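You operate a simulated robot arm through the tools that you are given. There is no shell and no other tool. Be economical: measure what you need, move in short steps, check, and stop when the job is done.

The job below is to be done with a simulated two-armed robot. You get a single attempt, and the scene is never put back.

TASK
Hold the orange-handle jug on the top of the jug table steady with one hand and put the small stone from the top of the jug table in it with the other.

It is judged by the outcome, as a careful person would: the job done as asked, and still so three seconds after it is handed in. It fails if anything else is knocked over, pushed out of place, dropped, spilled or broken.

THE ROBOT
Two 7-joint arms with two-finger parallel grippers on one trunk, on a base that drives. Base frame: it is fixed to the floor where the robot stands at the start and does not move with it; the origin is under the middle of the robot, x ahead of it, y to its left, z up; the surface under the hand at the start is at about z = 78. Readings come in cm, degrees, newtons and seconds.
The left shoulder is at the start at [6, 18.9, 115.3], the right one opposite. With the tool pointing down near the work surface each hand reaches from about 10 to 64 cm from the robot's upright axis, wherever it stands, measured 20 degrees to its own side. Places, roughly: orange-handle jug (15x10x12 cm) [60, -20, 80]. Payload 3.43 kg a hand.
Tool frame (each hand has its own): the origin (TCP) lies between the finger pads and is the grasp point; the fingertips stand 3 cm ahead of it; z points along the fingers, y is the line along which they close. The gripper opens to 9.4 cm. The fingers are 2.8 cm wide and 1 cm thick; the gripper's body (5 by 9.6 cm) begins 5.5 cm behind the TCP.
Orientation is that of the tool frame in the base frame, as a unit quaternion [w, x, y, z]. With the fingers straight down and closing along the base's y, the tool's x points along the base's -x, its y along +y and its z along -z.

THE INTERFACE
- The arms move only by the tool step_arm. It takes "left_deltas", "right_deltas" or both (then of equal length, played together; a hand with none holds still); each is a list of rows, each a list of 7 numbers: the shift along the base's x, y, z in cm, then the turn, a rotation vector about the base's x, y, z in degrees, then the gripper command, from -1 (shut) to 1 (fully open), values between in proportion. In form: [[x, y, z, rx, ry, rz, fingers], ...]. A call has 1 to 10 rows; each row is the pose to reach, as a shift and turn from the pose commanded when the call began. Rows are played at 5 a second. More than 5 cm and 8.6 degrees between two rows, or a gripper value outside its range, and nothing of the call is played. A pose out of reach is approached as far as the arm can. The call stops where the force on the tool passes 40 N (or 10 N more than at its start, if that is more) or the arm is blocked; 0.2 s more then pass. Each finger travels about 15.3 cm/s and halts on what it meets, pressing with about 24 N; the grip force reading is that of the motor and also rises with nothing between the fingers. The clock runs only during rows and for 0.2 s after the last one: add rows that repeat a pose to give the fingers time. It gives the time, the measured TCP pose, the force on the tool (base axes), the opening and the grip force at its end, in the units of the frame above (readings bear some noise), with the torque about the TCP (base axes, N m) and any sound that the robot's microphone picked up.
- Cameras (640 x 400 px; columns grow to the right, rows downward): "scene" is now at [2.58, -0.99, 170.23]; the picture's right is [-0.03, -1.00, 0.00], its down [-0.76, 0.03, -0.65] and it looks along [0.65, -0.02, -0.76] (base axes); focal length 263 px, centre (320, 200). "left" rides on the left gripper at [7.6, -1.4, -10.2] in its tool frame; the picture's right is [0.18, 0.98, 0.00], its down [-0.75, 0.14, -0.64] and it looks along [-0.63, 0.12, 0.77] (tool axes); focal length 243 px, centre (320, 200). "right" rides on the right gripper at [7.6, 1.4, -10.3] in its tool frame; the picture's right is [-0.18, 0.98, 0.00], its down [-0.75, -0.14, -0.64] and it looks along [-0.63, -0.12, 0.77] (tool axes); focal length 243 px, centre (320, 200). There is no depth. A picture from a camera that has moved, and an enlarged one, comes with that camera's place and axes in the base frame and with its lens. The place of the scene camera against the robot may be out by one fixed shift of up to 1.2 cm in any direction.
- snapshot(camera): a new picture of that camera. No time passes.
- move_column(by): slides the trunk up (or, below 0, down) by that many cm; the arms and the scene camera ride with it, the base frame stays. It gives what a move gives, with no picture.
- drive_base(legs): drives the robot by 1 to 6 legs, each [ahead, left, turn to the left] in cm, cm and degrees, along the robot's own axes; the way and the turn of a leg run together, so that a leg with both is an arc; at most 150 cm and 180 degrees a leg. The arms and the cameras ride along, it lands a little off, and it stops where it bumps. It gives what a move gives.
- aim_head(pan, tilt): turns the head with the scene camera to pan (to the left, within 86 degrees either way) and tilt (down, from -29 to 69), counted from straight ahead of the robot. It gives what a move gives.
- close_up(camera, box): a new picture of the part [left, top, right, bottom] of that camera's present view, enlarged. No time passes.
- job_done(): hands the job in; it is judged then, once.

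Work in short steps. Places have to be worked out from the pictures, the camera data and where the tool is seen: move nearer, look again, correct. Check each grasp and each placing, and mend what went wrong. You have 120 turns and 92 pictures in all, those below and enlarged ones among them. Open the grippers and draw the arms clear of the work before you hand the job in, unless the task says otherwise; then end with one line.

The tools are called after "Call:" as name(argument=value, ...) on one line, values as JSON. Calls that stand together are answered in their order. step_arm: Moves the arms, as the interface text tells. Its arguments: {"type":"object","properties":{"left_deltas":{"type":"array"},"right_deltas":{"type":"array"}},"required":[]} The other tools are called the same way: move_column (by) slides the trunk up or down; drive_base (legs) drives the base; aim_head (pan, tilt) turns the head that bears the scene camera; snapshot (camera) takes a picture; close_up (camera, box) takes an enlarged picture of a part of a camera's view; job_done () hands the job in.

At the start:

```text
t: 0.0
left_tcp_pos: [47.76, 6.29, 111.04]
left_tcp_rot: [0.0, 0.0, 1.0, 0.0]
left_contact_force: [-0.2, 1.1, 0.5]
left_moment: [-0.02, 0.0, 0.01]
left_grip_width: 9.4
left_gripper_force: 0.1
right_tcp_pos: [35.12, -21.51, 106.25]
right_tcp_rot: [0.0, 0.0, 1.0, 0.0]
right_contact_force: [0.0, -0.9, -0.3]
right_moment: [0.0, -0.02, -0.03]
right_grip_width: 9.4
right_gripper_force: 0.1
trunk travel left (down, up): [-82.5, 16.5]
robot x, y, heading: [0.03, -0.01, 0.0]
head pan, tilt: [-2.0, 49.7]
```

scene: 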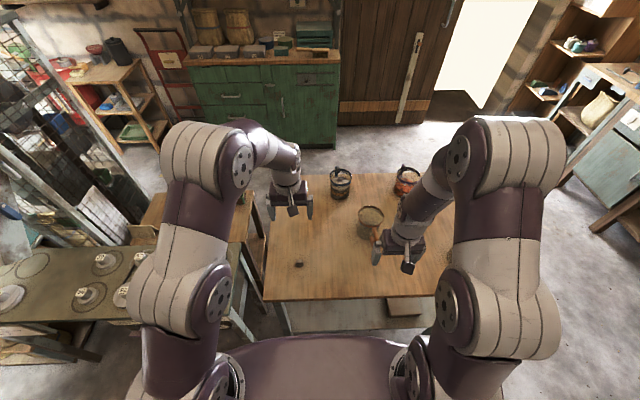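
right: 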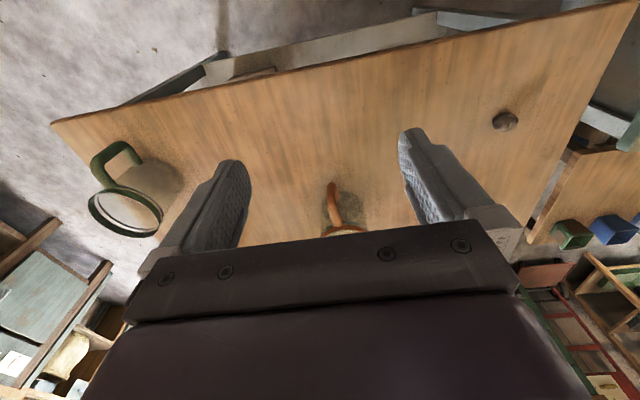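
left: 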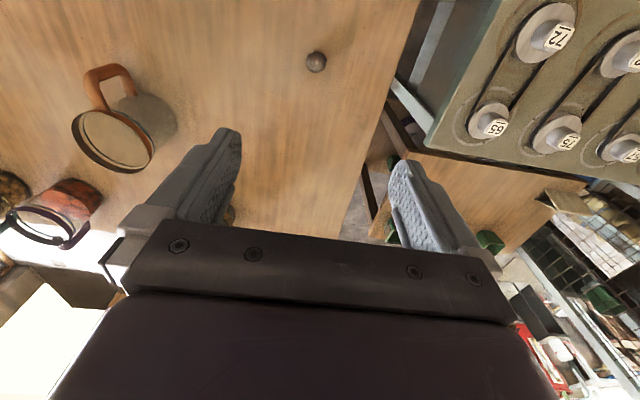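

The stone sits near [48, 5.8] by both cameras, and the jug near [60.5, -20.4] with its handle towards me. I'll enlarge both to get details.

Call:
close_up(camera="left", box=[40, 20, 360, 220])

Call:
close_up(camera="scene", box=[260, 150, 460, 310])

```text
2.00 times, centred on (200, 120) of left
camera zoom: at [40.28, 4.97, 121.31], right [-0.18, 0.98, 0.0], down [0.75, 0.14, 0.64], along [0.63, 0.12, -0.77], focal length 485 px, centre (560, 360)
```

zoom: 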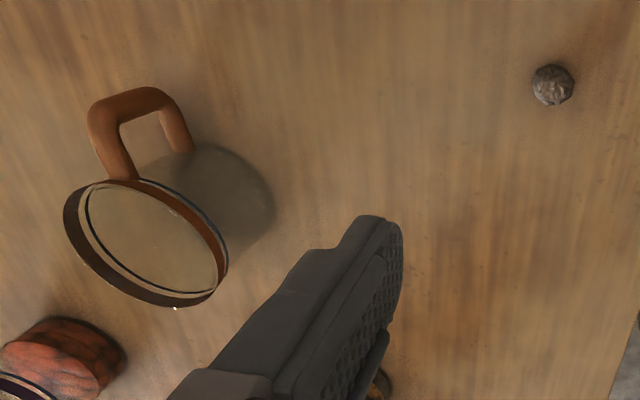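

```text
2.50 times, centred on (360, 230) of scene
camera zoom: at [2.58, -0.99, 170.23], right [-0.03, -1.0, 0.0], down [-0.76, 0.03, -0.65], along [0.65, -0.02, -0.76], focal length 658 px, centre (220, 125)
```

zoom: 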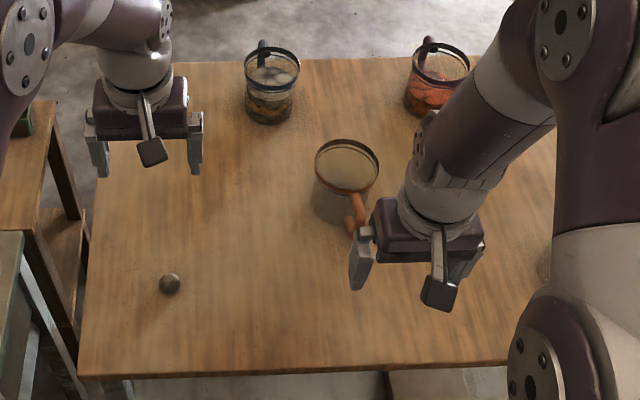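

The jug's handle points at the robot (outer bar about [53, -21.5]), and its rim centre is about [60.5, -20.4]. That is too far across for the left hand from here, so I want to shift the base to the right and perhaps a little ahead. First I'll look down to check the clearance to the table.

Call:
aim_head(pan=-20, tilt=69)

Call:
snapshot(camera="scene")

```text
t: 0.8
left_tcp_pos: [47.89, 6.49, 111.1]
left_tcp_rot: [0.0, 0.0, 1.0, 0.0]
left_contact_force: [0.1, -0.1, -1.0]
left_moment: [0.0, 0.02, 0.01]
left_grip_width: 9.4
left_gripper_force: 0.1
right_tcp_pos: [35.18, -21.52, 106.24]
right_tcp_rot: [0.0, 0.0, 1.0, 0.0]
right_contact_force: [-0.4, -0.6, -0.5]
right_moment: [0.01, -0.01, -0.01]
right_grip_width: 9.38
right_gripper_force: 0.1
trunk travel left (down, up): [-82.5, 16.5]
robot x, y, heading: [0.12, 0.06, 0.2]
head pan, tilt: [-20.0, 68.8]
```

```text
86 pictures are left
camera scene: at [0.11, -2.63, 167.99], right [-0.34, -0.94, 0.0], down [-0.88, 0.32, -0.36], along [0.34, -0.12, -0.93], focal length 263 px, centre (320, 200)
```

scene: 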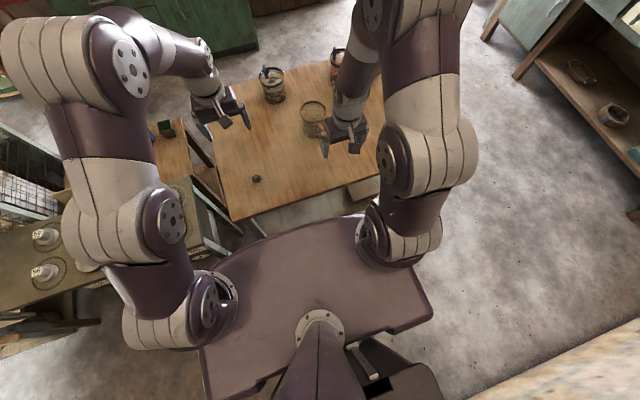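

The floor to the right is clear. I'll drive 27 cm right and 4 cm ahead, with the arms well above everything on the table.

Call:
drive_base(legs=[[0, -27, 0], [4, 0, 0]])

Call:
aim_head(pan=0, tilt=50)

Call:
snapshot(camera="scene")

Call:
snapshot(camera="left")

```text
t: 3.2
left_tcp_pos: [51.21, -21.52, 111.28]
left_tcp_rot: [0.003, 0.001, 1.0, -0.001]
left_contact_force: [-0.2, -0.3, -0.1]
left_moment: [0.0, -0.05, 0.02]
left_grip_width: 9.39
left_gripper_force: 0.0
right_tcp_pos: [38.61, -49.44, 106.46]
right_tcp_rot: [0.002, 0.002, 1.0, -0.001]
right_contact_force: [0.0, 0.2, -0.1]
right_moment: [0.03, -0.05, 0.02]
right_grip_width: 9.41
right_gripper_force: 0.0
trunk travel left (down, up): [-82.5, 16.5]
robot x, y, heading: [3.58, -27.49, 0.0]
head pan, tilt: [-20.0, 68.8]
```

```text
t: 4.1
left_tcp_pos: [51.76, -21.66, 110.94]
left_tcp_rot: [-0.001, 0.001, 1.0, 0.0]
left_contact_force: [-0.1, -0.8, 0.4]
left_moment: [-0.02, 0.0, 0.01]
left_grip_width: 9.42
left_gripper_force: 0.1
right_tcp_pos: [39.09, -49.47, 106.28]
right_tcp_rot: [-0.001, 0.002, 1.0, 0.001]
right_contact_force: [0.4, -1.0, 0.4]
right_moment: [0.0, 0.03, 0.03]
right_grip_width: 9.37
right_gripper_force: 0.0
trunk travel left (down, up): [-82.5, 16.5]
robot x, y, heading: [3.73, -27.56, -0.1]
head pan, tilt: [0.0, 50.0]
```

```text
85 pictures are left
camera scene: at [6.57, -28.55, 170.17], right [0.0, -1.0, 0.0], down [-0.77, 0.0, -0.64], along [0.64, 0.0, -0.77], focal length 263 px, centre (320, 200)
```

scene: 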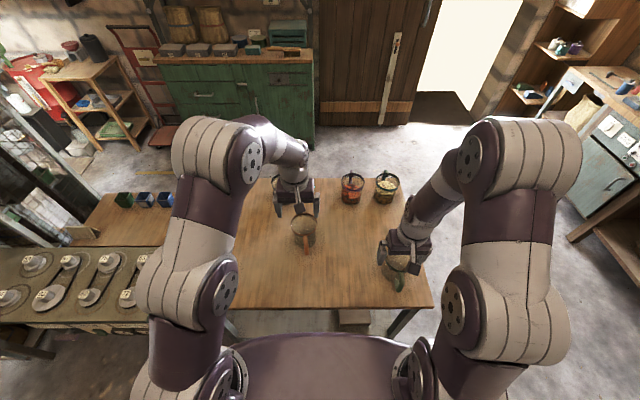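

```text
84 pictures are left
camera left: at [44.25, -22.97, 121.28], right [-0.18, 0.98, 0.0], down [0.75, 0.14, 0.64], along [0.63, 0.12, -0.77], focal length 243 px, centre (320, 200)
```

left: 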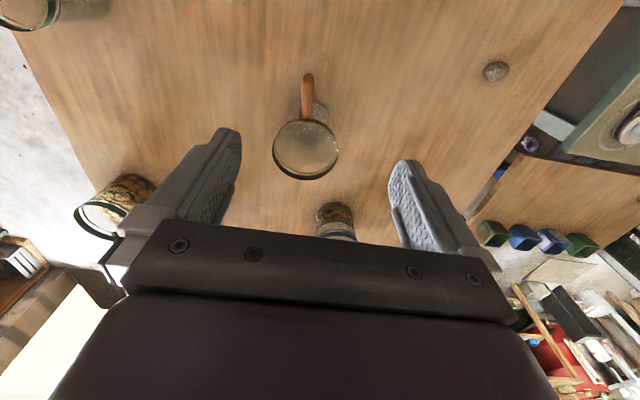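

Both views agree on the stone at [48, 5.9, 79]. I'll enlarge the jug to see its contents and handle.

Call:
close_up(camera="left", box=[226, 60, 386, 200])

Call:
close_up(camera="scene", box=[270, 190, 350, 270])

```text
2.86 times, centred on (306, 130) of left
camera zoom: at [44.25, -22.97, 121.28], right [-0.18, 0.98, 0.0], down [0.75, 0.14, 0.64], along [0.63, 0.12, -0.77], focal length 693 px, centre (360, 400)
```

zoom: 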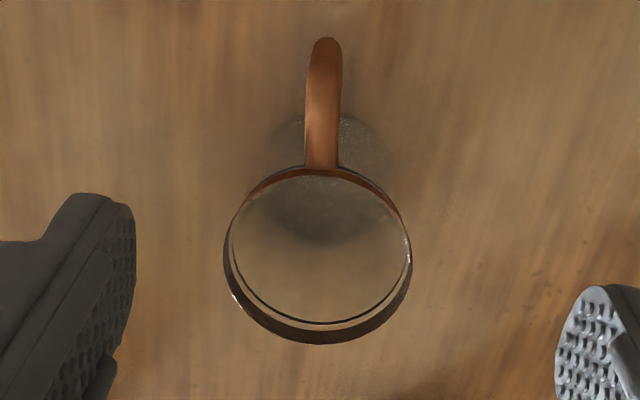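

```text
5.00 times, centred on (310, 230) of scene
camera zoom: at [6.57, -28.55, 170.17], right [0.0, -1.0, 0.0], down [-0.77, 0.0, -0.64], along [0.64, 0.0, -0.77], focal length 1315 px, centre (370, 50)
```

zoom: 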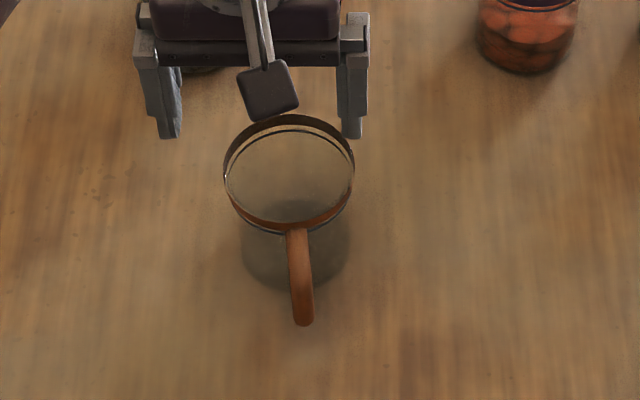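

The jug is glass and may hold water nearly up to the rim, so everything must be gentle. Its rim centre is about [61.6, -21.9, 89] and the handle is about [53, -22.8]. I'll bring the left hand above the stone while the right hand comes in front of the handle, tilted 45 degrees.

Call:
step_arm(left_deltas=[[0, 3, 0, 0, 0, 0, 1], [-1, 7.5, 0, 0, 0, 0, 1], [-2, 12, 0, 0, 0, 0, 1], [-3, 16, -2, 0, 0, 0, 1], [-3.7, 20, -4, 0, 0, 0, 1], [-3.7, 24, -6, 0, 0, 0, 1], [-3.7, 27.5, -9, 0, 0, 0, 1], [-3.7, 27.5, -13, 0, 0, 0, 1], [-3.7, 27.5, -16, 0, 0, 0, 1], [-3.7, 27.5, -16, 0, 0, 0, 1]], right_deltas=[[0, 3, 0, 0, -6, 0, 1], [0, 7, 0, 0, -13, 0, 1], [1, 11, 0, 0, -20, 0, 1], [2, 15, -2, 0, -27, 0, 1], [3, 18.5, -5, 0, -34, 0, 1], [4, 22, -8, 0, -40, 0, 1], [5, 25, -11, 1, -45, 3, 1], [5.1, 26, -13.5, 2.4, -45, 5.7, 1], [5.1, 26, -13.8, 2.4, -45, 5.7, 1], [5.1, 26, -13.8, 2.4, -45, 5.7, 1]])

Call:
snapshot(camera="right")

Call:
snapshot(camera="left")

Call:
snapshot(camera="scene")

```text
t: 6.3
left_tcp_pos: [48.09, 5.71, 95.31]
left_tcp_rot: [0.001, 0.002, 1.0, 0.0]
left_contact_force: [0.2, 0.4, 0.2]
left_moment: [0.05, -0.01, 0.04]
left_grip_width: 9.39
left_gripper_force: 0.0
right_tcp_pos: [43.89, -23.41, 92.43]
right_tcp_rot: [0.384, -0.047, 0.922, 0.02]
right_contact_force: [-0.1, 0.4, 0.0]
right_moment: [0.04, -0.01, 0.01]
right_grip_width: 9.39
right_gripper_force: 0.0
trunk travel left (down, up): [-82.5, 16.5]
robot x, y, heading: [4.23, -27.87, -0.2]
head pan, tilt: [0.0, 50.0]
```

```text
81 pictures are left
camera right: at [31.18, -23.34, 94.09], right [0.03, 0.99, 0.13], down [0.09, -0.14, 0.99], along [1.0, -0.02, -0.1], focal length 243 px, centre (320, 200)
```

right: 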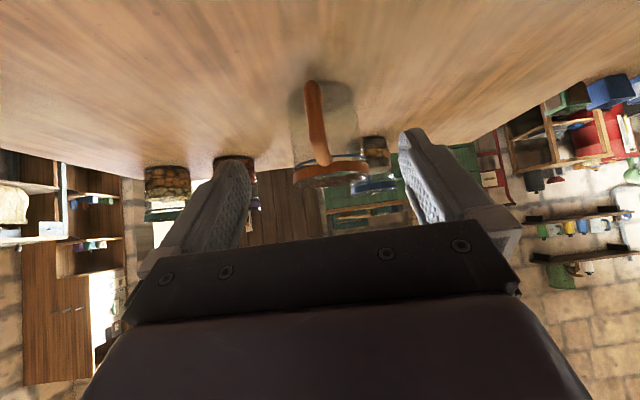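

```text
80 pictures are left
camera left: at [40.57, 4.5, 105.48], right [-0.18, 0.98, 0.0], down [0.75, 0.14, 0.64], along [0.63, 0.12, -0.77], focal length 243 px, centre (320, 200)
```

left: 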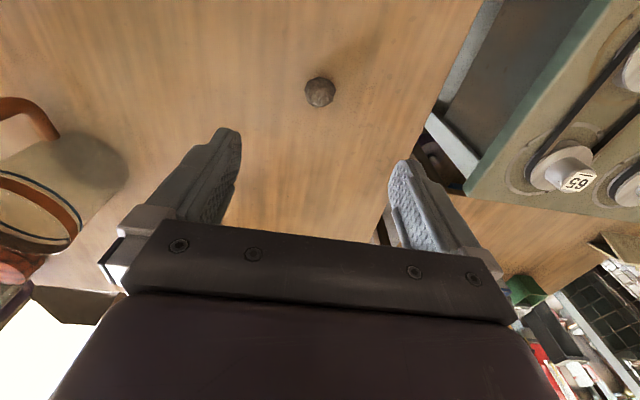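

```text
79 pictures are left
camera scene: at [6.35, -28.47, 170.18], right [0.0, -1.0, 0.0], down [-0.77, 0.0, -0.64], along [0.64, 0.0, -0.77], focal length 263 px, centre (320, 200)
```

scene: 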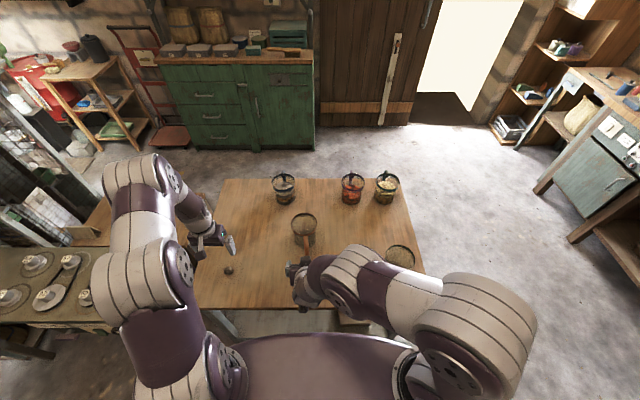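

The stone is at [48.1, 6.0], about 3.2 cm across. I'll enlarge the side view of the jug from the right hand to see the fill level and the handle shape.

Call:
close_up(camera="right", box=[270, 60, 400, 210])

Call:
close_up(camera="left", box=[0, 80, 180, 280])

```text
2.67 times, centred on (335, 135) of right
camera zoom: at [31.18, -23.34, 94.09], right [0.03, 0.99, 0.13], down [0.09, -0.14, 0.99], along [1.0, -0.02, -0.1], focal length 647 px, centre (280, 373)
```

zoom: 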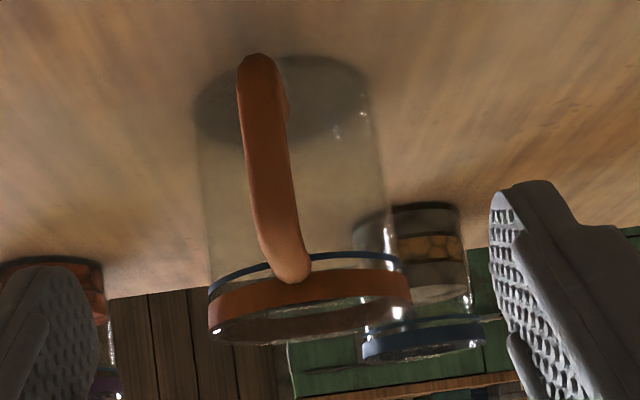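

```text
2.00 times, centred on (90, 180) of left
camera zoom: at [40.57, 4.5, 105.48], right [-0.18, 0.98, 0.0], down [0.75, 0.14, 0.64], along [0.63, 0.12, -0.77], focal length 485 px, centre (780, 240)
```

zoom: 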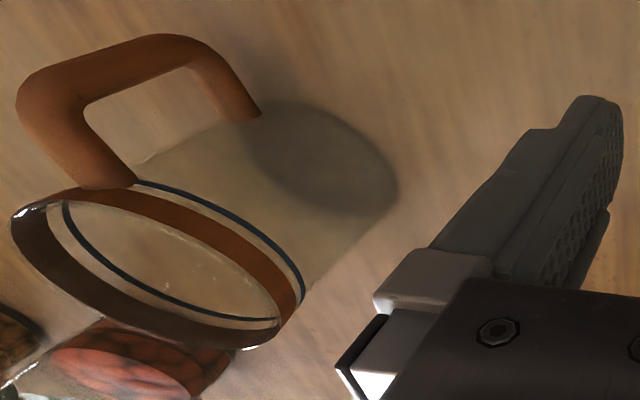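

The jug shows a painted rim band and glass walls, perhaps empty. The handle's outer bar stands at x≈53, y≈-23, z 81–88. Next, lower the left hand around the stone and bring the right fingers, open, around the handle.

Call:
step_arm(left_deltas=[[0, 0.2, -4, 0, 0, 0, 1], [0, 0.3, -8, 0, 0, 0, 1], [0, 0.3, -11, 0, 0, 0, 1], [0, 0.3, -12.5, 0, 0, 0, 1], [0, 0.3, -13.3, 0, 0, 0, 1], [0, 0.3, -13.8, 0, 0, 0, 1], [0, 0.3, -13.8, 0, 0, 0, 1]], right_deltas=[[2, 0.1, -2, 0, 0, 0, 0.6], [4, 0.2, -3.8, 0, 0, 0, 0.4], [5.5, 0.3, -5.2, 0, 0, 0, 0.3], [6.8, 0.3, -6.3, 0, 0, 0, 0.3], [7.6, 0.4, -7.1, 0, 0, 0, 0.3], [8.3, 0.4, -7.8, 0, 0, 0, 0.3], [8.3, 0.4, -7.8, 0, 0, 0, 0.3]])

Call:
snapshot(camera="right")

Call:
snapshot(camera="left")

```text
t: 7.9
left_tcp_pos: [47.88, 6.29, 81.41]
left_tcp_rot: [0.0, 0.002, 1.0, 0.001]
left_contact_force: [-0.1, 0.8, -0.4]
left_moment: [-0.01, -0.01, 0.02]
left_grip_width: 9.39
left_gripper_force: 0.2
right_tcp_pos: [52.32, -23.07, 84.71]
right_tcp_rot: [0.382, -0.047, 0.923, 0.022]
right_contact_force: [1.1, -0.1, -0.5]
right_moment: [0.0, -0.01, 0.02]
right_grip_width: 6.11
right_gripper_force: 0.2
trunk travel left (down, up): [-82.5, 16.5]
robot x, y, heading: [3.98, -27.82, -0.4]
head pan, tilt: [0.0, 50.0]
```

```text
76 pictures are left
camera right: at [39.65, -23.02, 86.31], right [0.03, 0.99, 0.13], down [0.09, -0.14, 0.99], along [1.0, -0.02, -0.1], focal length 243 px, centre (320, 200)
```

right: 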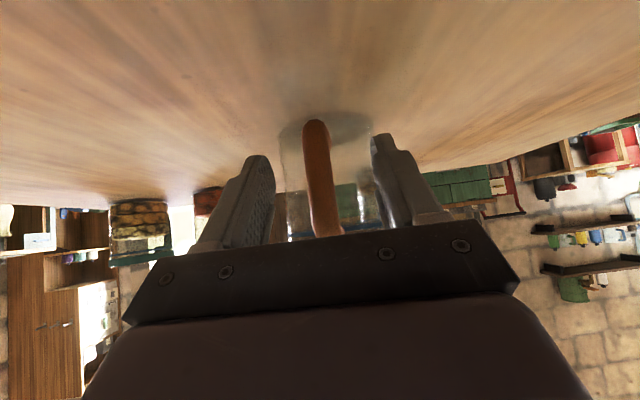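

```text
75 pictures are left
camera left: at [40.37, 4.88, 91.69], right [-0.18, 0.98, 0.0], down [0.75, 0.14, 0.64], along [0.63, 0.12, -0.77], focal length 243 px, centre (320, 200)
```

left: 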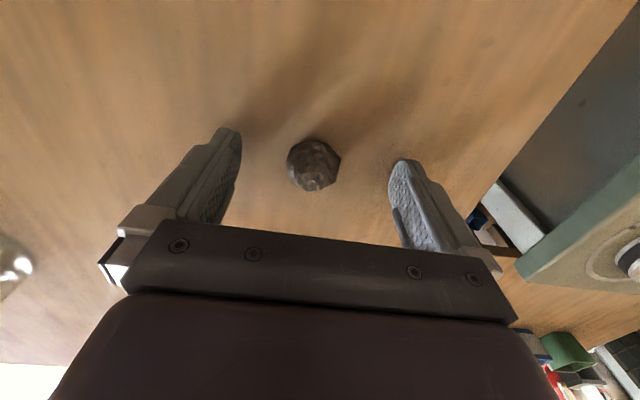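

The stone is centred between the left fingers, and the handle is centred between the right fingers. I'll close both, with the right one stepping shut slowly.

Call:
step_arm(left_deltas=[[0.1, -0.3, -0.3, 0, 0, 0, 0.3], [0.1, -0.3, -0.3, 0, 0, 0, 0], [0.1, -0.3, -0.3, 0, 0, 0, -0.3], [0.1, -0.3, -0.3, 0, 0, 0, -0.6], [0.1, -0.3, -0.3, 0, 0, 0, -1], [0.1, -0.3, -0.3, 0, 0, 0, -1], [0.1, -0.3, -0.3, 0, 0, 0, -1]], right_deltas=[[0.4, 0, -0.2, 0, 0, 0, 0.1], [0.4, 0, -0.2, 0, 0, 0, -0.2], [0.4, 0, -0.2, 0, 0, 0, -0.45], [0.4, 0, -0.2, 0, 0, 0, -0.6], [0.4, 0, -0.2, 0, 0, 0, -0.66], [0.4, 0, -0.2, 0, 0, 0, -0.72], [0.4, 0, -0.2, 0, 0, 0, -0.78]])

Call:
snapshot(camera="right")

Call:
snapshot(camera="left")

```text
t: 9.5
left_tcp_pos: [48.12, 5.89, 81.07]
left_tcp_rot: [0.0, 0.002, 1.0, 0.0]
left_contact_force: [-0.1, 0.6, -0.7]
left_moment: [0.0, 0.0, 0.0]
left_grip_width: 3.07
left_gripper_force: 24.1
right_tcp_pos: [52.74, -23.14, 84.44]
right_tcp_rot: [0.383, -0.047, 0.922, 0.021]
right_contact_force: [0.0, 0.9, 0.9]
right_moment: [0.0, -0.06, -0.01]
right_grip_width: 1.94
right_gripper_force: 23.9
trunk travel left (down, up): [-82.5, 16.5]
robot x, y, heading: [4.01, -28.3, -0.2]
head pan, tilt: [0.0, 50.0]
```

```text
74 pictures are left
camera right: at [40.06, -23.05, 86.14], right [0.03, 0.99, 0.13], down [0.09, -0.14, 0.99], along [1.0, -0.02, -0.1], focal length 243 px, centre (320, 200)
```

right: 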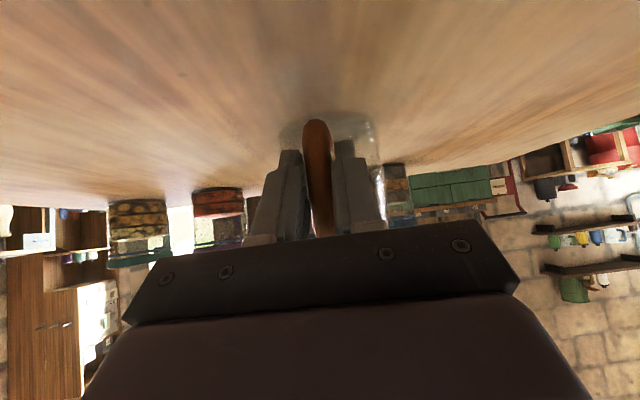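

```text
73 pictures are left
camera left: at [40.53, 4.61, 91.37], right [-0.18, 0.98, 0.0], down [0.75, 0.14, 0.64], along [0.63, 0.12, -0.77], focal length 243 px, centre (320, 200)
```

left: 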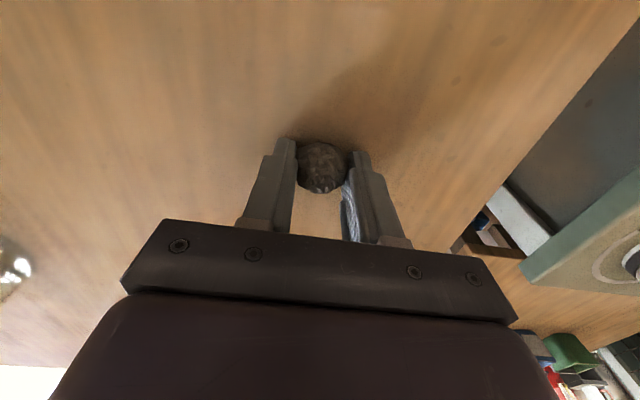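

Both grips hold: the stone at 3.07 cm, the handle at 1.94 cm. I'll lift the stone straight up while the right hand holds still.

Call:
step_arm(left_deltas=[[0, 0, 1.5, 0, 0, 0, -1], [0, 0, 5, 0, 0, 0, -1], [0, 0, 9, 0, 0, 0, -1], [0, 0, 13, 0, 0, 0, -1], [0, 0, 17, 0, 0, 0, -1], [0, 0, 21, 0, 0, 0, -1], [0, 0, 21, 0, 0, 0, -1]])

Call:
snapshot(camera="left")

Call:
snapshot(camera="scene")

```text
t: 11.1
left_tcp_pos: [47.98, 5.9, 101.96]
left_tcp_rot: [0.0, 0.001, 1.0, -0.001]
left_contact_force: [0.0, 1.1, -0.4]
left_moment: [-0.01, -0.03, -0.01]
left_grip_width: 3.05
left_gripper_force: 24.3
right_tcp_pos: [52.82, -23.2, 84.48]
right_tcp_rot: [0.383, -0.047, 0.922, 0.021]
right_contact_force: [-1.3, -0.3, 1.9]
right_moment: [-0.02, -0.01, -0.05]
right_grip_width: 1.96
right_gripper_force: 23.5
trunk travel left (down, up): [-82.5, 16.5]
robot x, y, heading: [3.78, -27.67, -0.2]
head pan, tilt: [0.0, 50.0]
```

```text
72 pictures are left
camera left: at [40.38, 4.52, 112.22], right [-0.18, 0.98, 0.0], down [0.75, 0.14, 0.64], along [0.63, 0.12, -0.77], focal length 243 px, centre (320, 200)
```

left: 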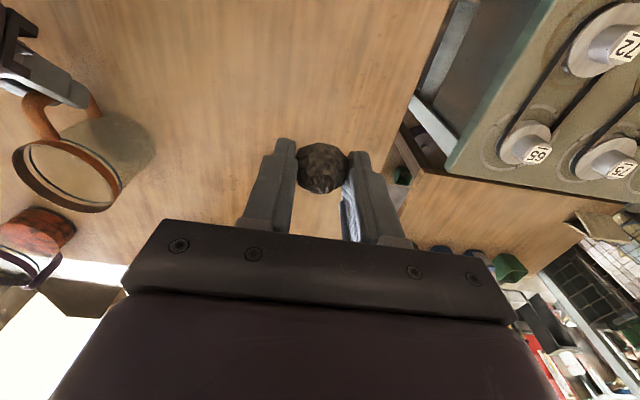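

```text
71 pictures are left
camera scene: at [6.37, -28.47, 170.19], right [0.0, -1.0, 0.0], down [-0.77, 0.0, -0.64], along [0.64, 0.0, -0.77], focal length 263 px, centre (320, 200)
```

scene: 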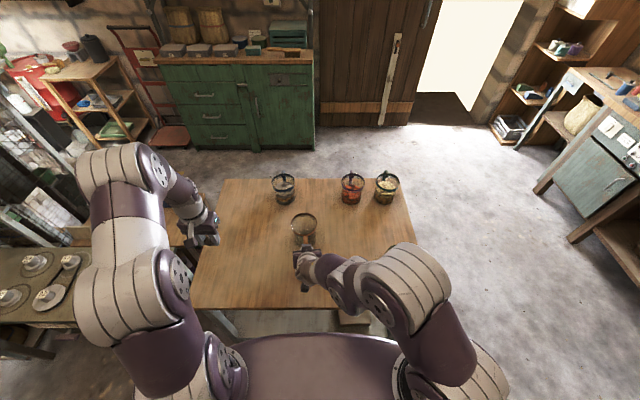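

The stone is securely held. I'll carry it to just above the jug, staying high.

Call:
step_arm(left_deltas=[[1, -2, 1.5, 0, 0, 0, -1], [3, -6, 2.5, 0, 0, 0, -1], [5, -10, 3, 0, 0, 0, -1], [7, -14, 3, 0, 0, 0, -1], [9, -18, 3, 0, 0, 0, -1], [11, -22, 3, 0, 0, 0, -1], [12.5, -25.5, 3, 0, 0, 0, -1], [13.4, -27.8, 3, 0, 0, 0, -1], [13.4, -27.8, 3, 0, 0, 0, -1]])

Call:
snapshot(camera="left")

Call:
snapshot(camera="scene")

```text
t: 13.1
left_tcp_pos: [61.18, -22.13, 104.59]
left_tcp_rot: [0.0, 0.002, 1.0, -0.001]
left_contact_force: [0.4, 0.1, -0.7]
left_moment: [0.01, -0.05, 0.02]
left_grip_width: 3.07
left_gripper_force: 23.9
right_tcp_pos: [52.69, -23.19, 84.45]
right_tcp_rot: [0.383, -0.047, 0.922, 0.021]
right_contact_force: [-0.4, -0.2, 0.5]
right_moment: [0.03, -0.02, 0.01]
right_grip_width: 1.95
right_gripper_force: 23.7
trunk travel left (down, up): [-82.5, 16.5]
robot x, y, heading: [3.59, -28.12, -0.1]
head pan, tilt: [0.0, 50.0]
```

```text
70 pictures are left
camera left: at [53.59, -23.53, 114.87], right [-0.18, 0.98, 0.0], down [0.75, 0.14, 0.64], along [0.63, 0.12, -0.77], focal length 243 px, centre (320, 200)
```

left: 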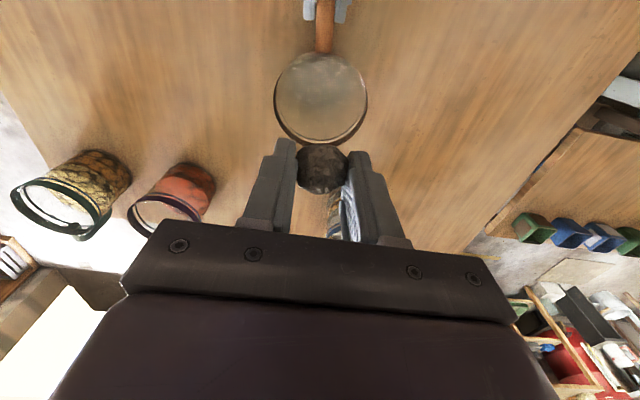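

```text
69 pictures are left
camera scene: at [6.37, -28.47, 170.18], right [0.0, -1.0, 0.0], down [-0.77, 0.0, -0.64], along [0.64, 0.0, -0.77], focal length 263 px, centre (320, 200)
```

scene: 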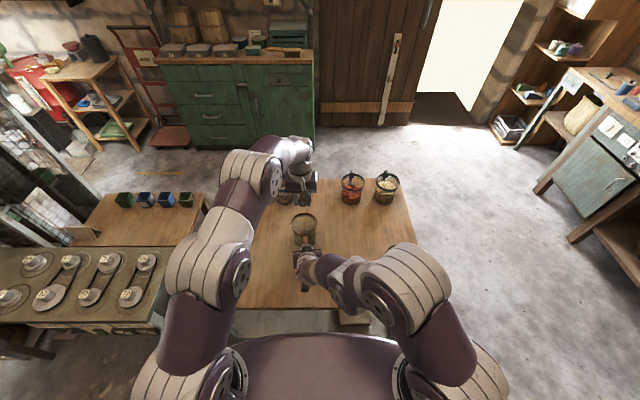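

The rim centre works out to [61.4, -21.9] and the stone hangs right above it. I'll look closely inside the jug for any liquid.

Call:
close_up(camera="left", box=[260, 30, 390, 200])

Call:
close_up(camera="scene", box=[260, 150, 360, 280])

```text
2.35 times, centred on (325, 115) of left
camera zoom: at [53.59, -23.53, 114.87], right [-0.18, 0.98, 0.0], down [0.75, 0.14, 0.64], along [0.63, 0.12, -0.77], focal length 571 px, centre (308, 400)
```

zoom: 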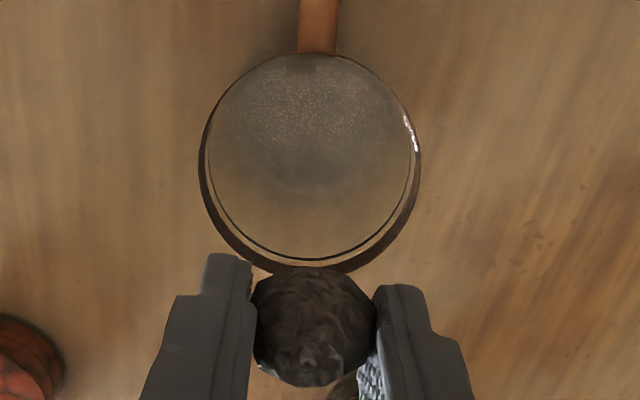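

```text
3.08 times, centred on (310, 215) of scene
camera zoom: at [6.37, -28.47, 170.18], right [0.0, -1.0, 0.0], down [-0.77, 0.0, -0.64], along [0.64, 0.0, -0.77], focal length 810 px, centre (351, 154)
```

zoom: 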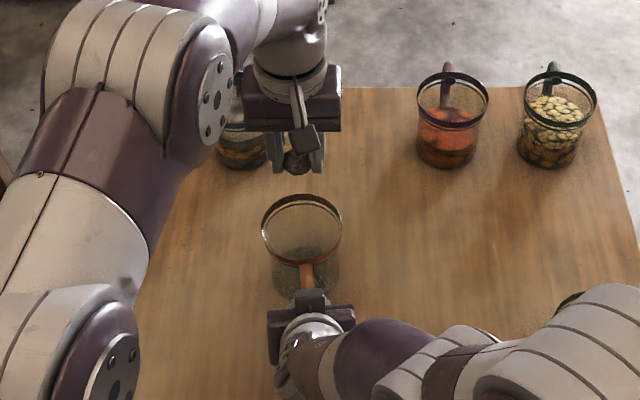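

The jug looks empty (its dark bottom shows clearly). I'll lower the stone to just above the rim and recheck the centring.

Call:
step_arm(left_deltas=[[0.2, 0.1, -3, 0, 0, 0, -1], [0.2, 0.2, -6, 0, 0, 0, -1], [0.2, 0.2, -8, 0, 0, 0, -1], [0.2, 0.2, -9.5, 0, 0, 0, -1], [0.2, 0.2, -9.5, 0, 0, 0, -1]])

Call:
snapshot(camera="left")

Call:
close_up(camera="scene", box=[240, 150, 370, 290])

Call:
snapshot(camera="right")

```text
t: 14.3
left_tcp_pos: [61.51, -21.66, 95.27]
left_tcp_rot: [0.0, 0.002, 1.0, -0.001]
left_contact_force: [0.5, 0.1, -1.1]
left_moment: [-0.06, 0.0, 0.01]
left_grip_width: 3.04
left_gripper_force: 23.5
right_tcp_pos: [52.88, -23.2, 84.46]
right_tcp_rot: [0.384, -0.047, 0.922, 0.02]
right_contact_force: [-0.1, -0.5, 0.9]
right_moment: [0.02, -0.08, -0.01]
right_grip_width: 1.93
right_gripper_force: 23.9
trunk travel left (down, up): [-82.5, 16.5]
robot x, y, heading: [3.68, -27.84, -0.4]
head pan, tilt: [0.0, 50.0]
```

```text
66 pictures are left
camera left: at [53.97, -23.0, 105.52], right [-0.18, 0.98, 0.0], down [0.75, 0.14, 0.64], along [0.63, 0.12, -0.77], focal length 243 px, centre (320, 200)
```

left: 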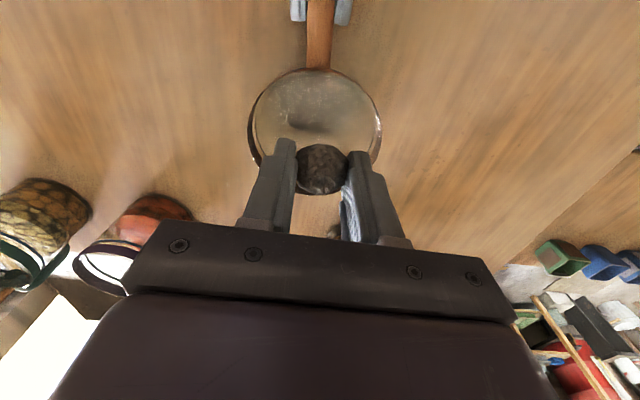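

```text
2.86 times, centred on (305, 220) of scene
camera zoom: at [6.38, -28.5, 170.18], right [0.0, -1.0, 0.0], down [-0.77, 0.0, -0.64], along [0.64, 0.0, -0.77], focal length 752 px, centre (363, 143)
```

zoom: 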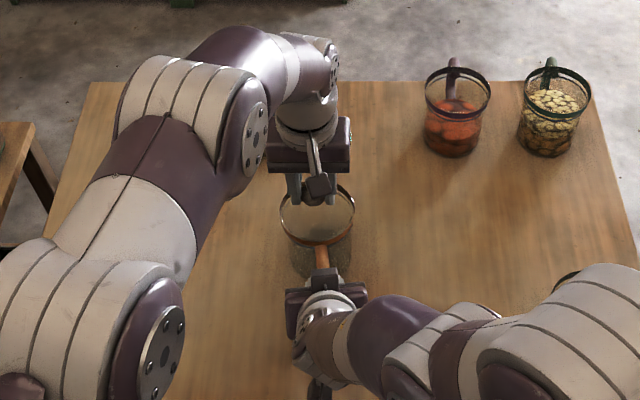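

```text
64 pictures are left
camera right: at [40.07, -23.06, 86.13], right [0.03, 0.99, 0.13], down [0.09, -0.14, 0.99], along [1.0, -0.02, -0.1], focal length 243 px, centre (320, 200)
```

right: 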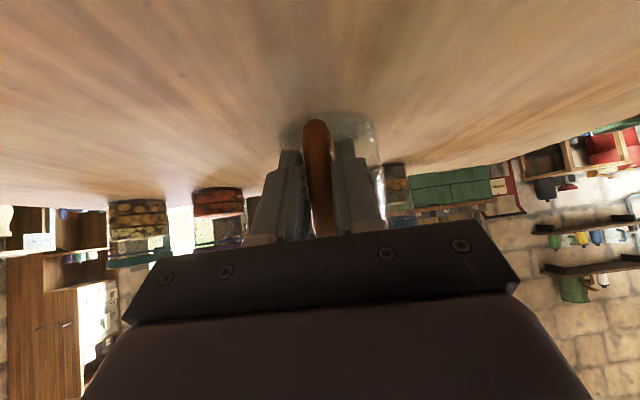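

Centring is good to within a few millimetres. A dark patch inside the jug may be a shadow or a reflection, so I'll enlarge it before going in.

Call:
close_up(camera="left", box=[230, 50, 400, 210])

```text
2.50 times, centred on (315, 130) of left
camera zoom: at [53.97, -23.0, 105.52], right [-0.18, 0.98, 0.0], down [0.75, 0.14, 0.64], along [0.63, 0.12, -0.77], focal length 606 px, centre (332, 375)
```

zoom: 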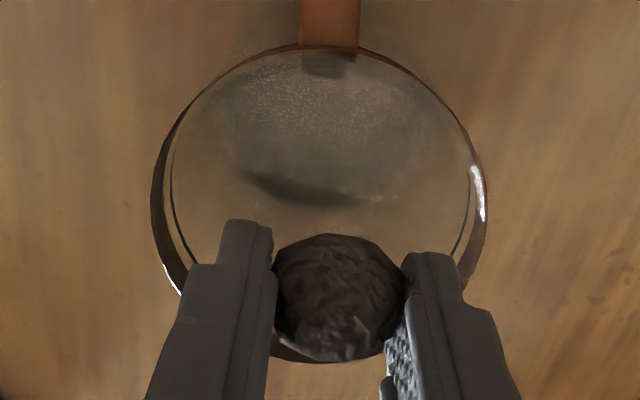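

It appears to be just the gripper's shadow. I'll lower slowly into the jug, even in case of liquid, with a small centring correction.

Call:
step_arm(left_deltas=[[-0.2, -0.3, 0, 0, 0, 0, -1], [-0.2, -0.3, -1, 0, 0, 0, -1], [-0.2, -0.3, -2, 0, 0, 0, -1], [-0.2, -0.3, -3, 0, 0, 0, -1], [-0.2, -0.3, -4, 0, 0, 0, -1], [-0.2, -0.3, -5, 0, 0, 0, -1], [-0.2, -0.3, -6, 0, 0, 0, -1], [-0.2, -0.3, -6, 0, 0, 0, -1]])

Call:
snapshot(camera="left")

Call:
close_up(camera="scene", box=[240, 150, 370, 290])

Call:
close_up(camera="right", box=[240, 80, 440, 240])

```text
t: 16.1
left_tcp_pos: [61.65, -22.01, 89.39]
left_tcp_rot: [0.0, 0.001, 1.0, 0.0]
left_contact_force: [0.2, -0.1, -0.5]
left_moment: [0.0, 0.02, 0.01]
left_grip_width: 3.07
left_gripper_force: 24.4
right_tcp_pos: [52.78, -23.17, 84.4]
right_tcp_rot: [0.382, -0.047, 0.923, 0.021]
right_contact_force: [-0.7, 0.7, 1.2]
right_moment: [0.06, -0.05, 0.02]
right_grip_width: 1.94
right_gripper_force: 23.8
trunk travel left (down, up): [-82.5, 16.5]
robot x, y, heading: [3.82, -27.59, -0.3]
head pan, tilt: [0.0, 50.0]
```

```text
62 pictures are left
camera left: at [54.03, -23.29, 99.69], right [-0.18, 0.98, 0.0], down [0.75, 0.14, 0.64], along [0.63, 0.12, -0.77], focal length 243 px, centre (320, 200)
```

left: 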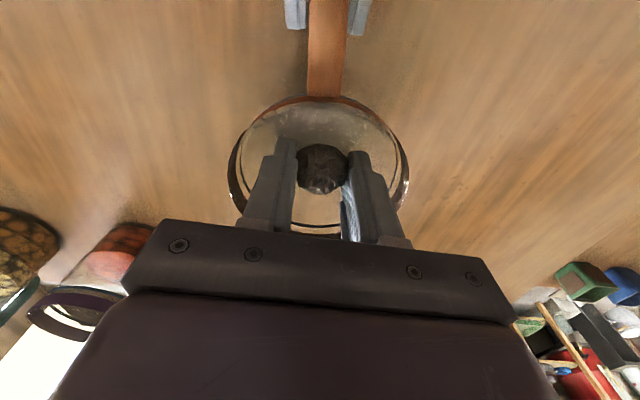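

```text
2.86 times, centred on (305, 220) of scene
camera zoom: at [6.37, -28.5, 170.18], right [0.0, -1.0, 0.0], down [-0.77, 0.0, -0.64], along [0.64, 0.0, -0.77], focal length 752 px, centre (363, 143)
```

zoom: 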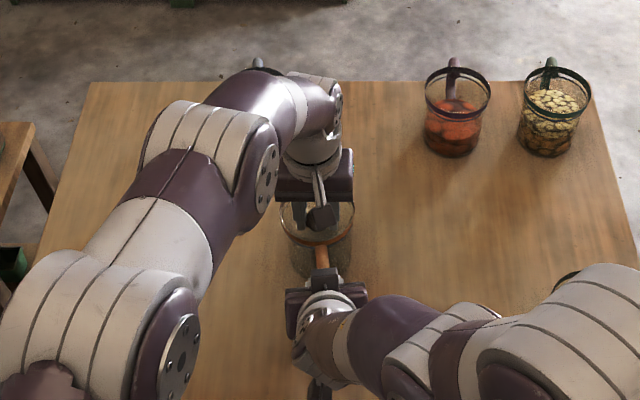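

```text
2.50 times, centred on (340, 160) of right
camera zoom: at [40.06, -23.06, 86.13], right [0.03, 0.99, 0.13], down [0.09, -0.14, 0.99], along [1.0, -0.02, -0.1], focal length 606 px, centre (270, 300)
```

zoom: 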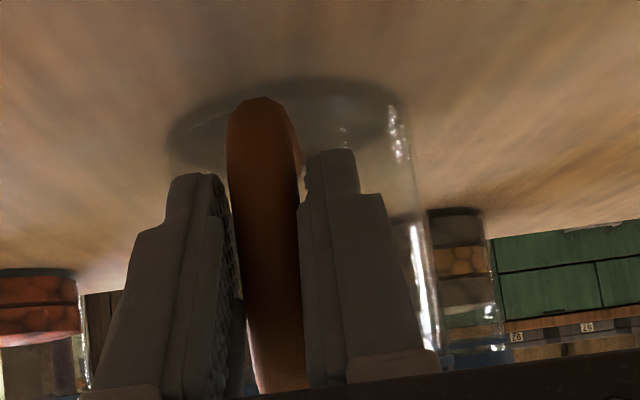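

The fingers are inside the rim, centred, with no contact. I'll lower 4 cm more, slowly.

Call:
step_arm(left_deltas=[[-0.2, 0, -1, 0, 0, 0, -1], [-0.2, 0, -2, 0, 0, 0, -1], [-0.2, 0, -3, 0, 0, 0, -1], [-0.2, 0, -3.7, 0, 0, 0, -1], [-0.2, 0, -4.2, 0, 0, 0, -1], [-0.2, 0, -4.2, 0, 0, 0, -1]])

Call:
snapshot(camera="left")

Call:
close_up(camera="scene", box=[240, 150, 370, 290])

```text
t: 17.5
left_tcp_pos: [61.27, -22.07, 85.22]
left_tcp_rot: [0.0, 0.002, 1.0, 0.0]
left_contact_force: [0.4, -0.3, -0.7]
left_moment: [0.02, 0.03, 0.02]
left_grip_width: 3.03
left_gripper_force: 24.2
right_tcp_pos: [52.76, -23.14, 84.39]
right_tcp_rot: [0.383, -0.046, 0.923, 0.021]
right_contact_force: [-0.5, 0.1, 0.9]
right_moment: [0.02, -0.05, -0.02]
right_grip_width: 1.95
right_gripper_force: 24.0
trunk travel left (down, up): [-82.5, 16.5]
robot x, y, heading: [4.09, -28.01, -0.2]
head pan, tilt: [0.0, 50.0]
```

```text
59 pictures are left
camera left: at [53.68, -23.4, 95.48], right [-0.18, 0.98, 0.0], down [0.75, 0.14, 0.64], along [0.63, 0.12, -0.77], focal length 243 px, centre (320, 200)
```

left: 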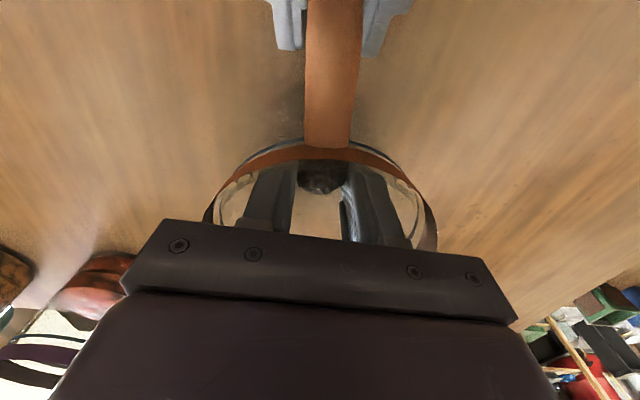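

```text
2.86 times, centred on (305, 220) of scene
camera zoom: at [6.38, -28.5, 170.18], right [0.0, -1.0, 0.0], down [-0.77, 0.0, -0.64], along [0.64, 0.0, -0.77], focal length 752 px, centre (363, 143)
```

zoom: 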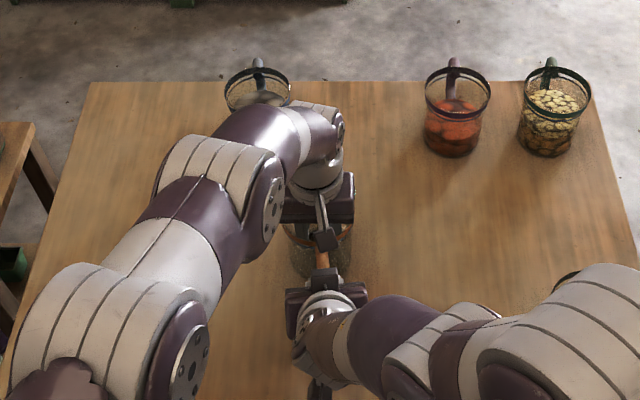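

No contact; the stone is about 2.5 cm above the jug's bottom. I'll lower a little more, then open the fingers gradually just enough to release.

Call:
step_arm(left_deltas=[[0, 0, -0.4, 0, 0, 0, -1], [0, 0, -0.7, 0, 0, 0, -1], [0, 0, -0.7, 0, 0, 0, -0.34], [0, 0, -0.7, 0, 0, 0, -0.28], [0, 0, -0.7, 0, 0, 0, -0.2], [0, 0, -0.7, 0, 0, 0, -0.1], [0, 0, -0.7, 0, 0, 0, -0.05], [0, 0, -0.7, 0, 0, 0, -0.05]])

Call:
snapshot(camera="left")

Call:
close_up(camera="right", box=[240, 80, 440, 240])

```text
t: 19.3
left_tcp_pos: [61.29, -22.03, 84.56]
left_tcp_rot: [0.0, 0.002, 1.0, -0.001]
left_contact_force: [1.4, -0.4, -0.5]
left_moment: [-0.02, -0.02, -0.03]
left_grip_width: 3.83
left_gripper_force: 0.0
right_tcp_pos: [52.71, -23.17, 84.38]
right_tcp_rot: [0.383, -0.047, 0.922, 0.021]
right_contact_force: [-1.8, 0.4, 2.6]
right_moment: [0.02, -0.12, 0.02]
right_grip_width: 1.95
right_gripper_force: 24.1
trunk travel left (down, up): [-82.5, 16.5]
robot x, y, heading: [3.87, -27.77, -0.3]
head pan, tilt: [0.0, 50.0]
```

```text
57 pictures are left
camera left: at [53.67, -23.37, 94.84], right [-0.18, 0.98, 0.0], down [0.75, 0.14, 0.64], along [0.63, 0.12, -0.77], focal length 243 px, centre (320, 200)
```

left: 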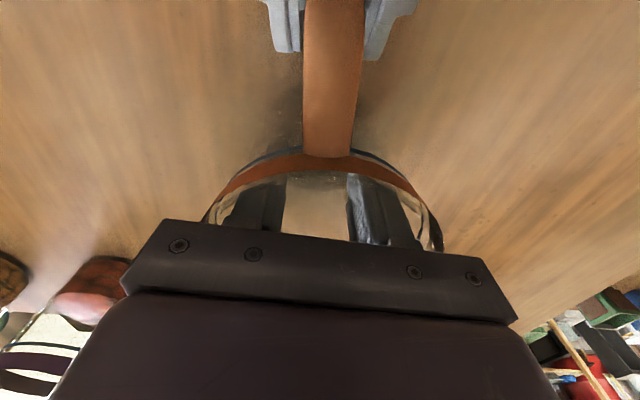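

```text
2.50 times, centred on (340, 160) of right
camera zoom: at [40.07, -23.06, 86.13], right [0.03, 0.99, 0.13], down [0.09, -0.14, 0.99], along [1.0, -0.02, -0.1], focal length 606 px, centre (270, 300)
```

zoom: 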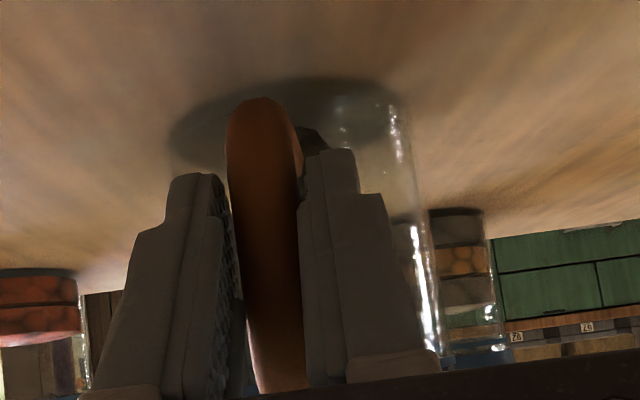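

The stone has dropped out and shows at the jug's bottom. I'll draw the left hand straight up, keeping the finger opening as it is.

Call:
step_arm(left_deltas=[[0, 0, 1, 0, 0, 0, -0.15], [0, 0, 2.5, 0, 0, 0, -0.15], [0, 0, 4.5, 0, 0, 0, -0.15], [0, 0, 7, 0, 0, 0, -0.15], [0, 0, 10, 0, 0, 0, -0.15], [0, 0, 14, 0, 0, 0, -0.15], [0, 0, 18, 0, 0, 0, -0.15], [0, 0, 21, 0, 0, 0, -0.15], [0, 0, 21, 0, 0, 0, -0.15]])

Call:
snapshot(camera="left")

```text
t: 21.3
left_tcp_pos: [61.58, -22.11, 105.64]
left_tcp_rot: [0.0, 0.002, 1.0, 0.001]
left_contact_force: [0.3, 0.0, 0.4]
left_moment: [-0.01, 0.0, -0.02]
left_grip_width: 3.98
left_gripper_force: 0.1
right_tcp_pos: [52.8, -23.08, 84.47]
right_tcp_rot: [0.382, -0.047, 0.923, 0.02]
right_contact_force: [0.1, 0.5, 0.5]
right_moment: [-0.02, 0.11, 0.0]
right_grip_width: 1.95
right_gripper_force: 23.6
trunk travel left (down, up): [-82.5, 16.5]
robot x, y, heading: [3.72, -27.78, -0.5]
head pan, tilt: [0.0, 50.0]
```

```text
55 pictures are left
camera left: at [53.96, -23.35, 115.8], right [-0.18, 0.98, 0.0], down [0.75, 0.14, 0.64], along [0.63, 0.12, -0.77], focal length 243 px, centre (320, 200)
```

left: 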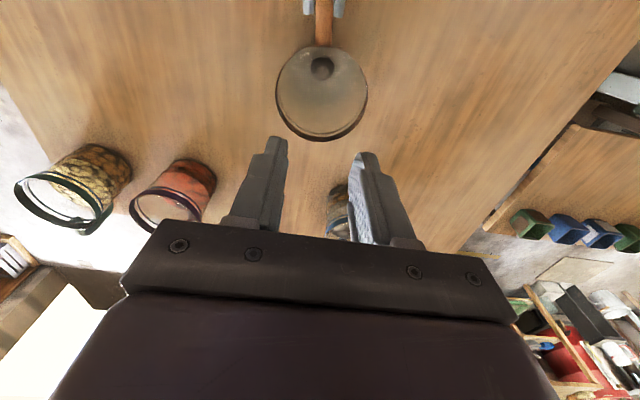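

The stone lies in the jug. Now I'll ease the right grip open and back out along the approach line while the left hand moves away high.

Call:
step_arm(right_deltas=[[0, 0, 0, 0, 0, 0, -0.58], [0, 0, 0, 0, 0, 0, -0.5], [0, 0, 0, 0, 0, 0, -0.3], [0, 0, 0, 0, 0, 0, 0], [0, 0, 0, 0, 0, 0, 0.2], [-1, 0, 1, 0, 0, 0, 0.2], [-3, -0.2, 2.8, 0, 0, 0, 0.2], [-5.5, -0.3, 5.2, 0, 0, 0, 0.3], [-8.5, -0.4, 8.2, 0, 0, 0, 0.5], [-10, -0.5, 12, 0, 0, 0, 1]], left_deltas=[[0, 0, 0, 0, 0, 0, 0], [0, 3, 0, 0, 0, 0, 0], [-1, 6, 0, 0, 0, 0, 0], [-2, 10, 0, 0, 0, 0, 0.5], [-4, 14, 0, 0, 0, 0, 1], [-6, 18, 0, 0, 0, 0, 1], [-8, 22, 0, 0, 0, 0, 1], [-10, 25, 0, 0, 0, 0, 1], [-12, 27, 0, 0, 0, 0, 1], [-12, 27, 0, 0, 0, 0, 1]])

Call:
snapshot(camera="scene")

Call:
close_up(camera="scene", box=[250, 170, 370, 280])

Call:
snapshot(camera="right")

```text
t: 23.5
left_tcp_pos: [49.12, 4.95, 105.59]
left_tcp_rot: [0.0, 0.002, 1.0, 0.0]
left_contact_force: [0.8, -0.8, 0.1]
left_moment: [0.0, 0.01, 0.02]
left_grip_width: 9.4
left_gripper_force: 0.1
right_tcp_pos: [42.62, -23.84, 96.43]
right_tcp_rot: [0.384, -0.047, 0.922, 0.021]
right_contact_force: [-0.4, 0.9, -0.2]
right_moment: [-0.02, 0.03, -0.04]
right_grip_width: 9.39
right_gripper_force: 0.0
trunk travel left (down, up): [-82.5, 16.5]
robot x, y, heading: [3.75, -27.75, -0.0]
head pan, tilt: [0.0, 50.0]
```

```text
54 pictures are left
camera scene: at [6.31, -28.6, 170.18], right [0.0, -1.0, 0.0], down [-0.77, 0.0, -0.64], along [0.64, 0.0, -0.77], focal length 263 px, centre (320, 200)
```

scene: 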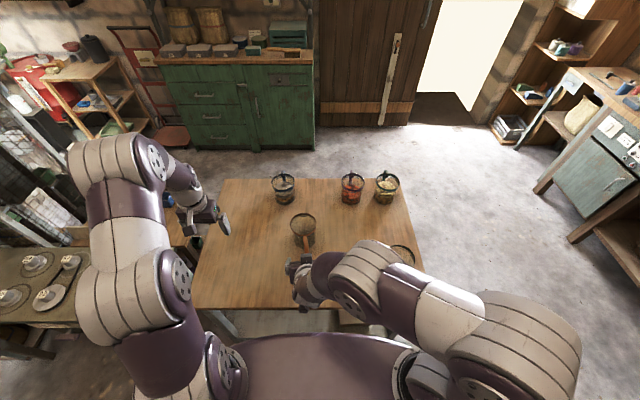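

```text
3.64 times, centred on (310, 225) of scene
camera zoom: at [6.31, -28.6, 170.18], right [0.0, -1.0, 0.0], down [-0.77, 0.0, -0.64], along [0.64, 0.0, -0.77], focal length 957 px, centre (356, 109)
```

zoom: 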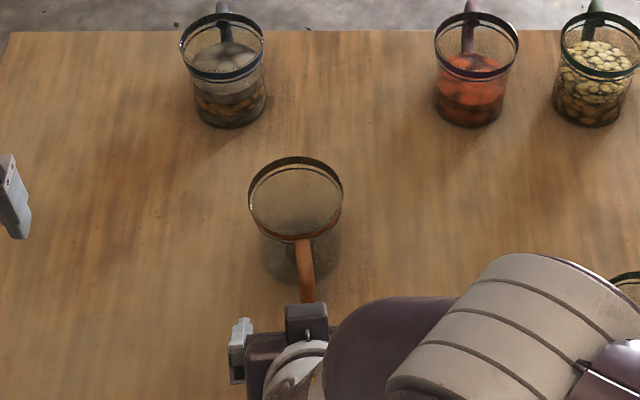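

```text
52 pictures are left
camera right: at [29.9, -23.79, 98.11], right [0.03, 0.99, 0.13], down [0.09, -0.14, 0.99], along [1.0, -0.02, -0.1], focal length 243 px, centre (320, 200)
```

right: 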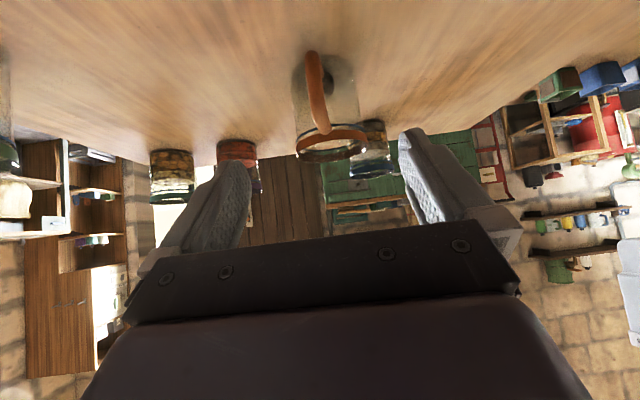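

The jug stands upright in its place with the stone inside, the other jugs are undisturbed, and both hands are open and clear. I'm handing the job in.

Call:
job_done()

```text
The job is handed in.
```

I held the orange-handle jug by its handle with the right hand and put the stone inside it with the left. The jug is upright in its place, nothing else was disturbed, and both hands are open and clear.
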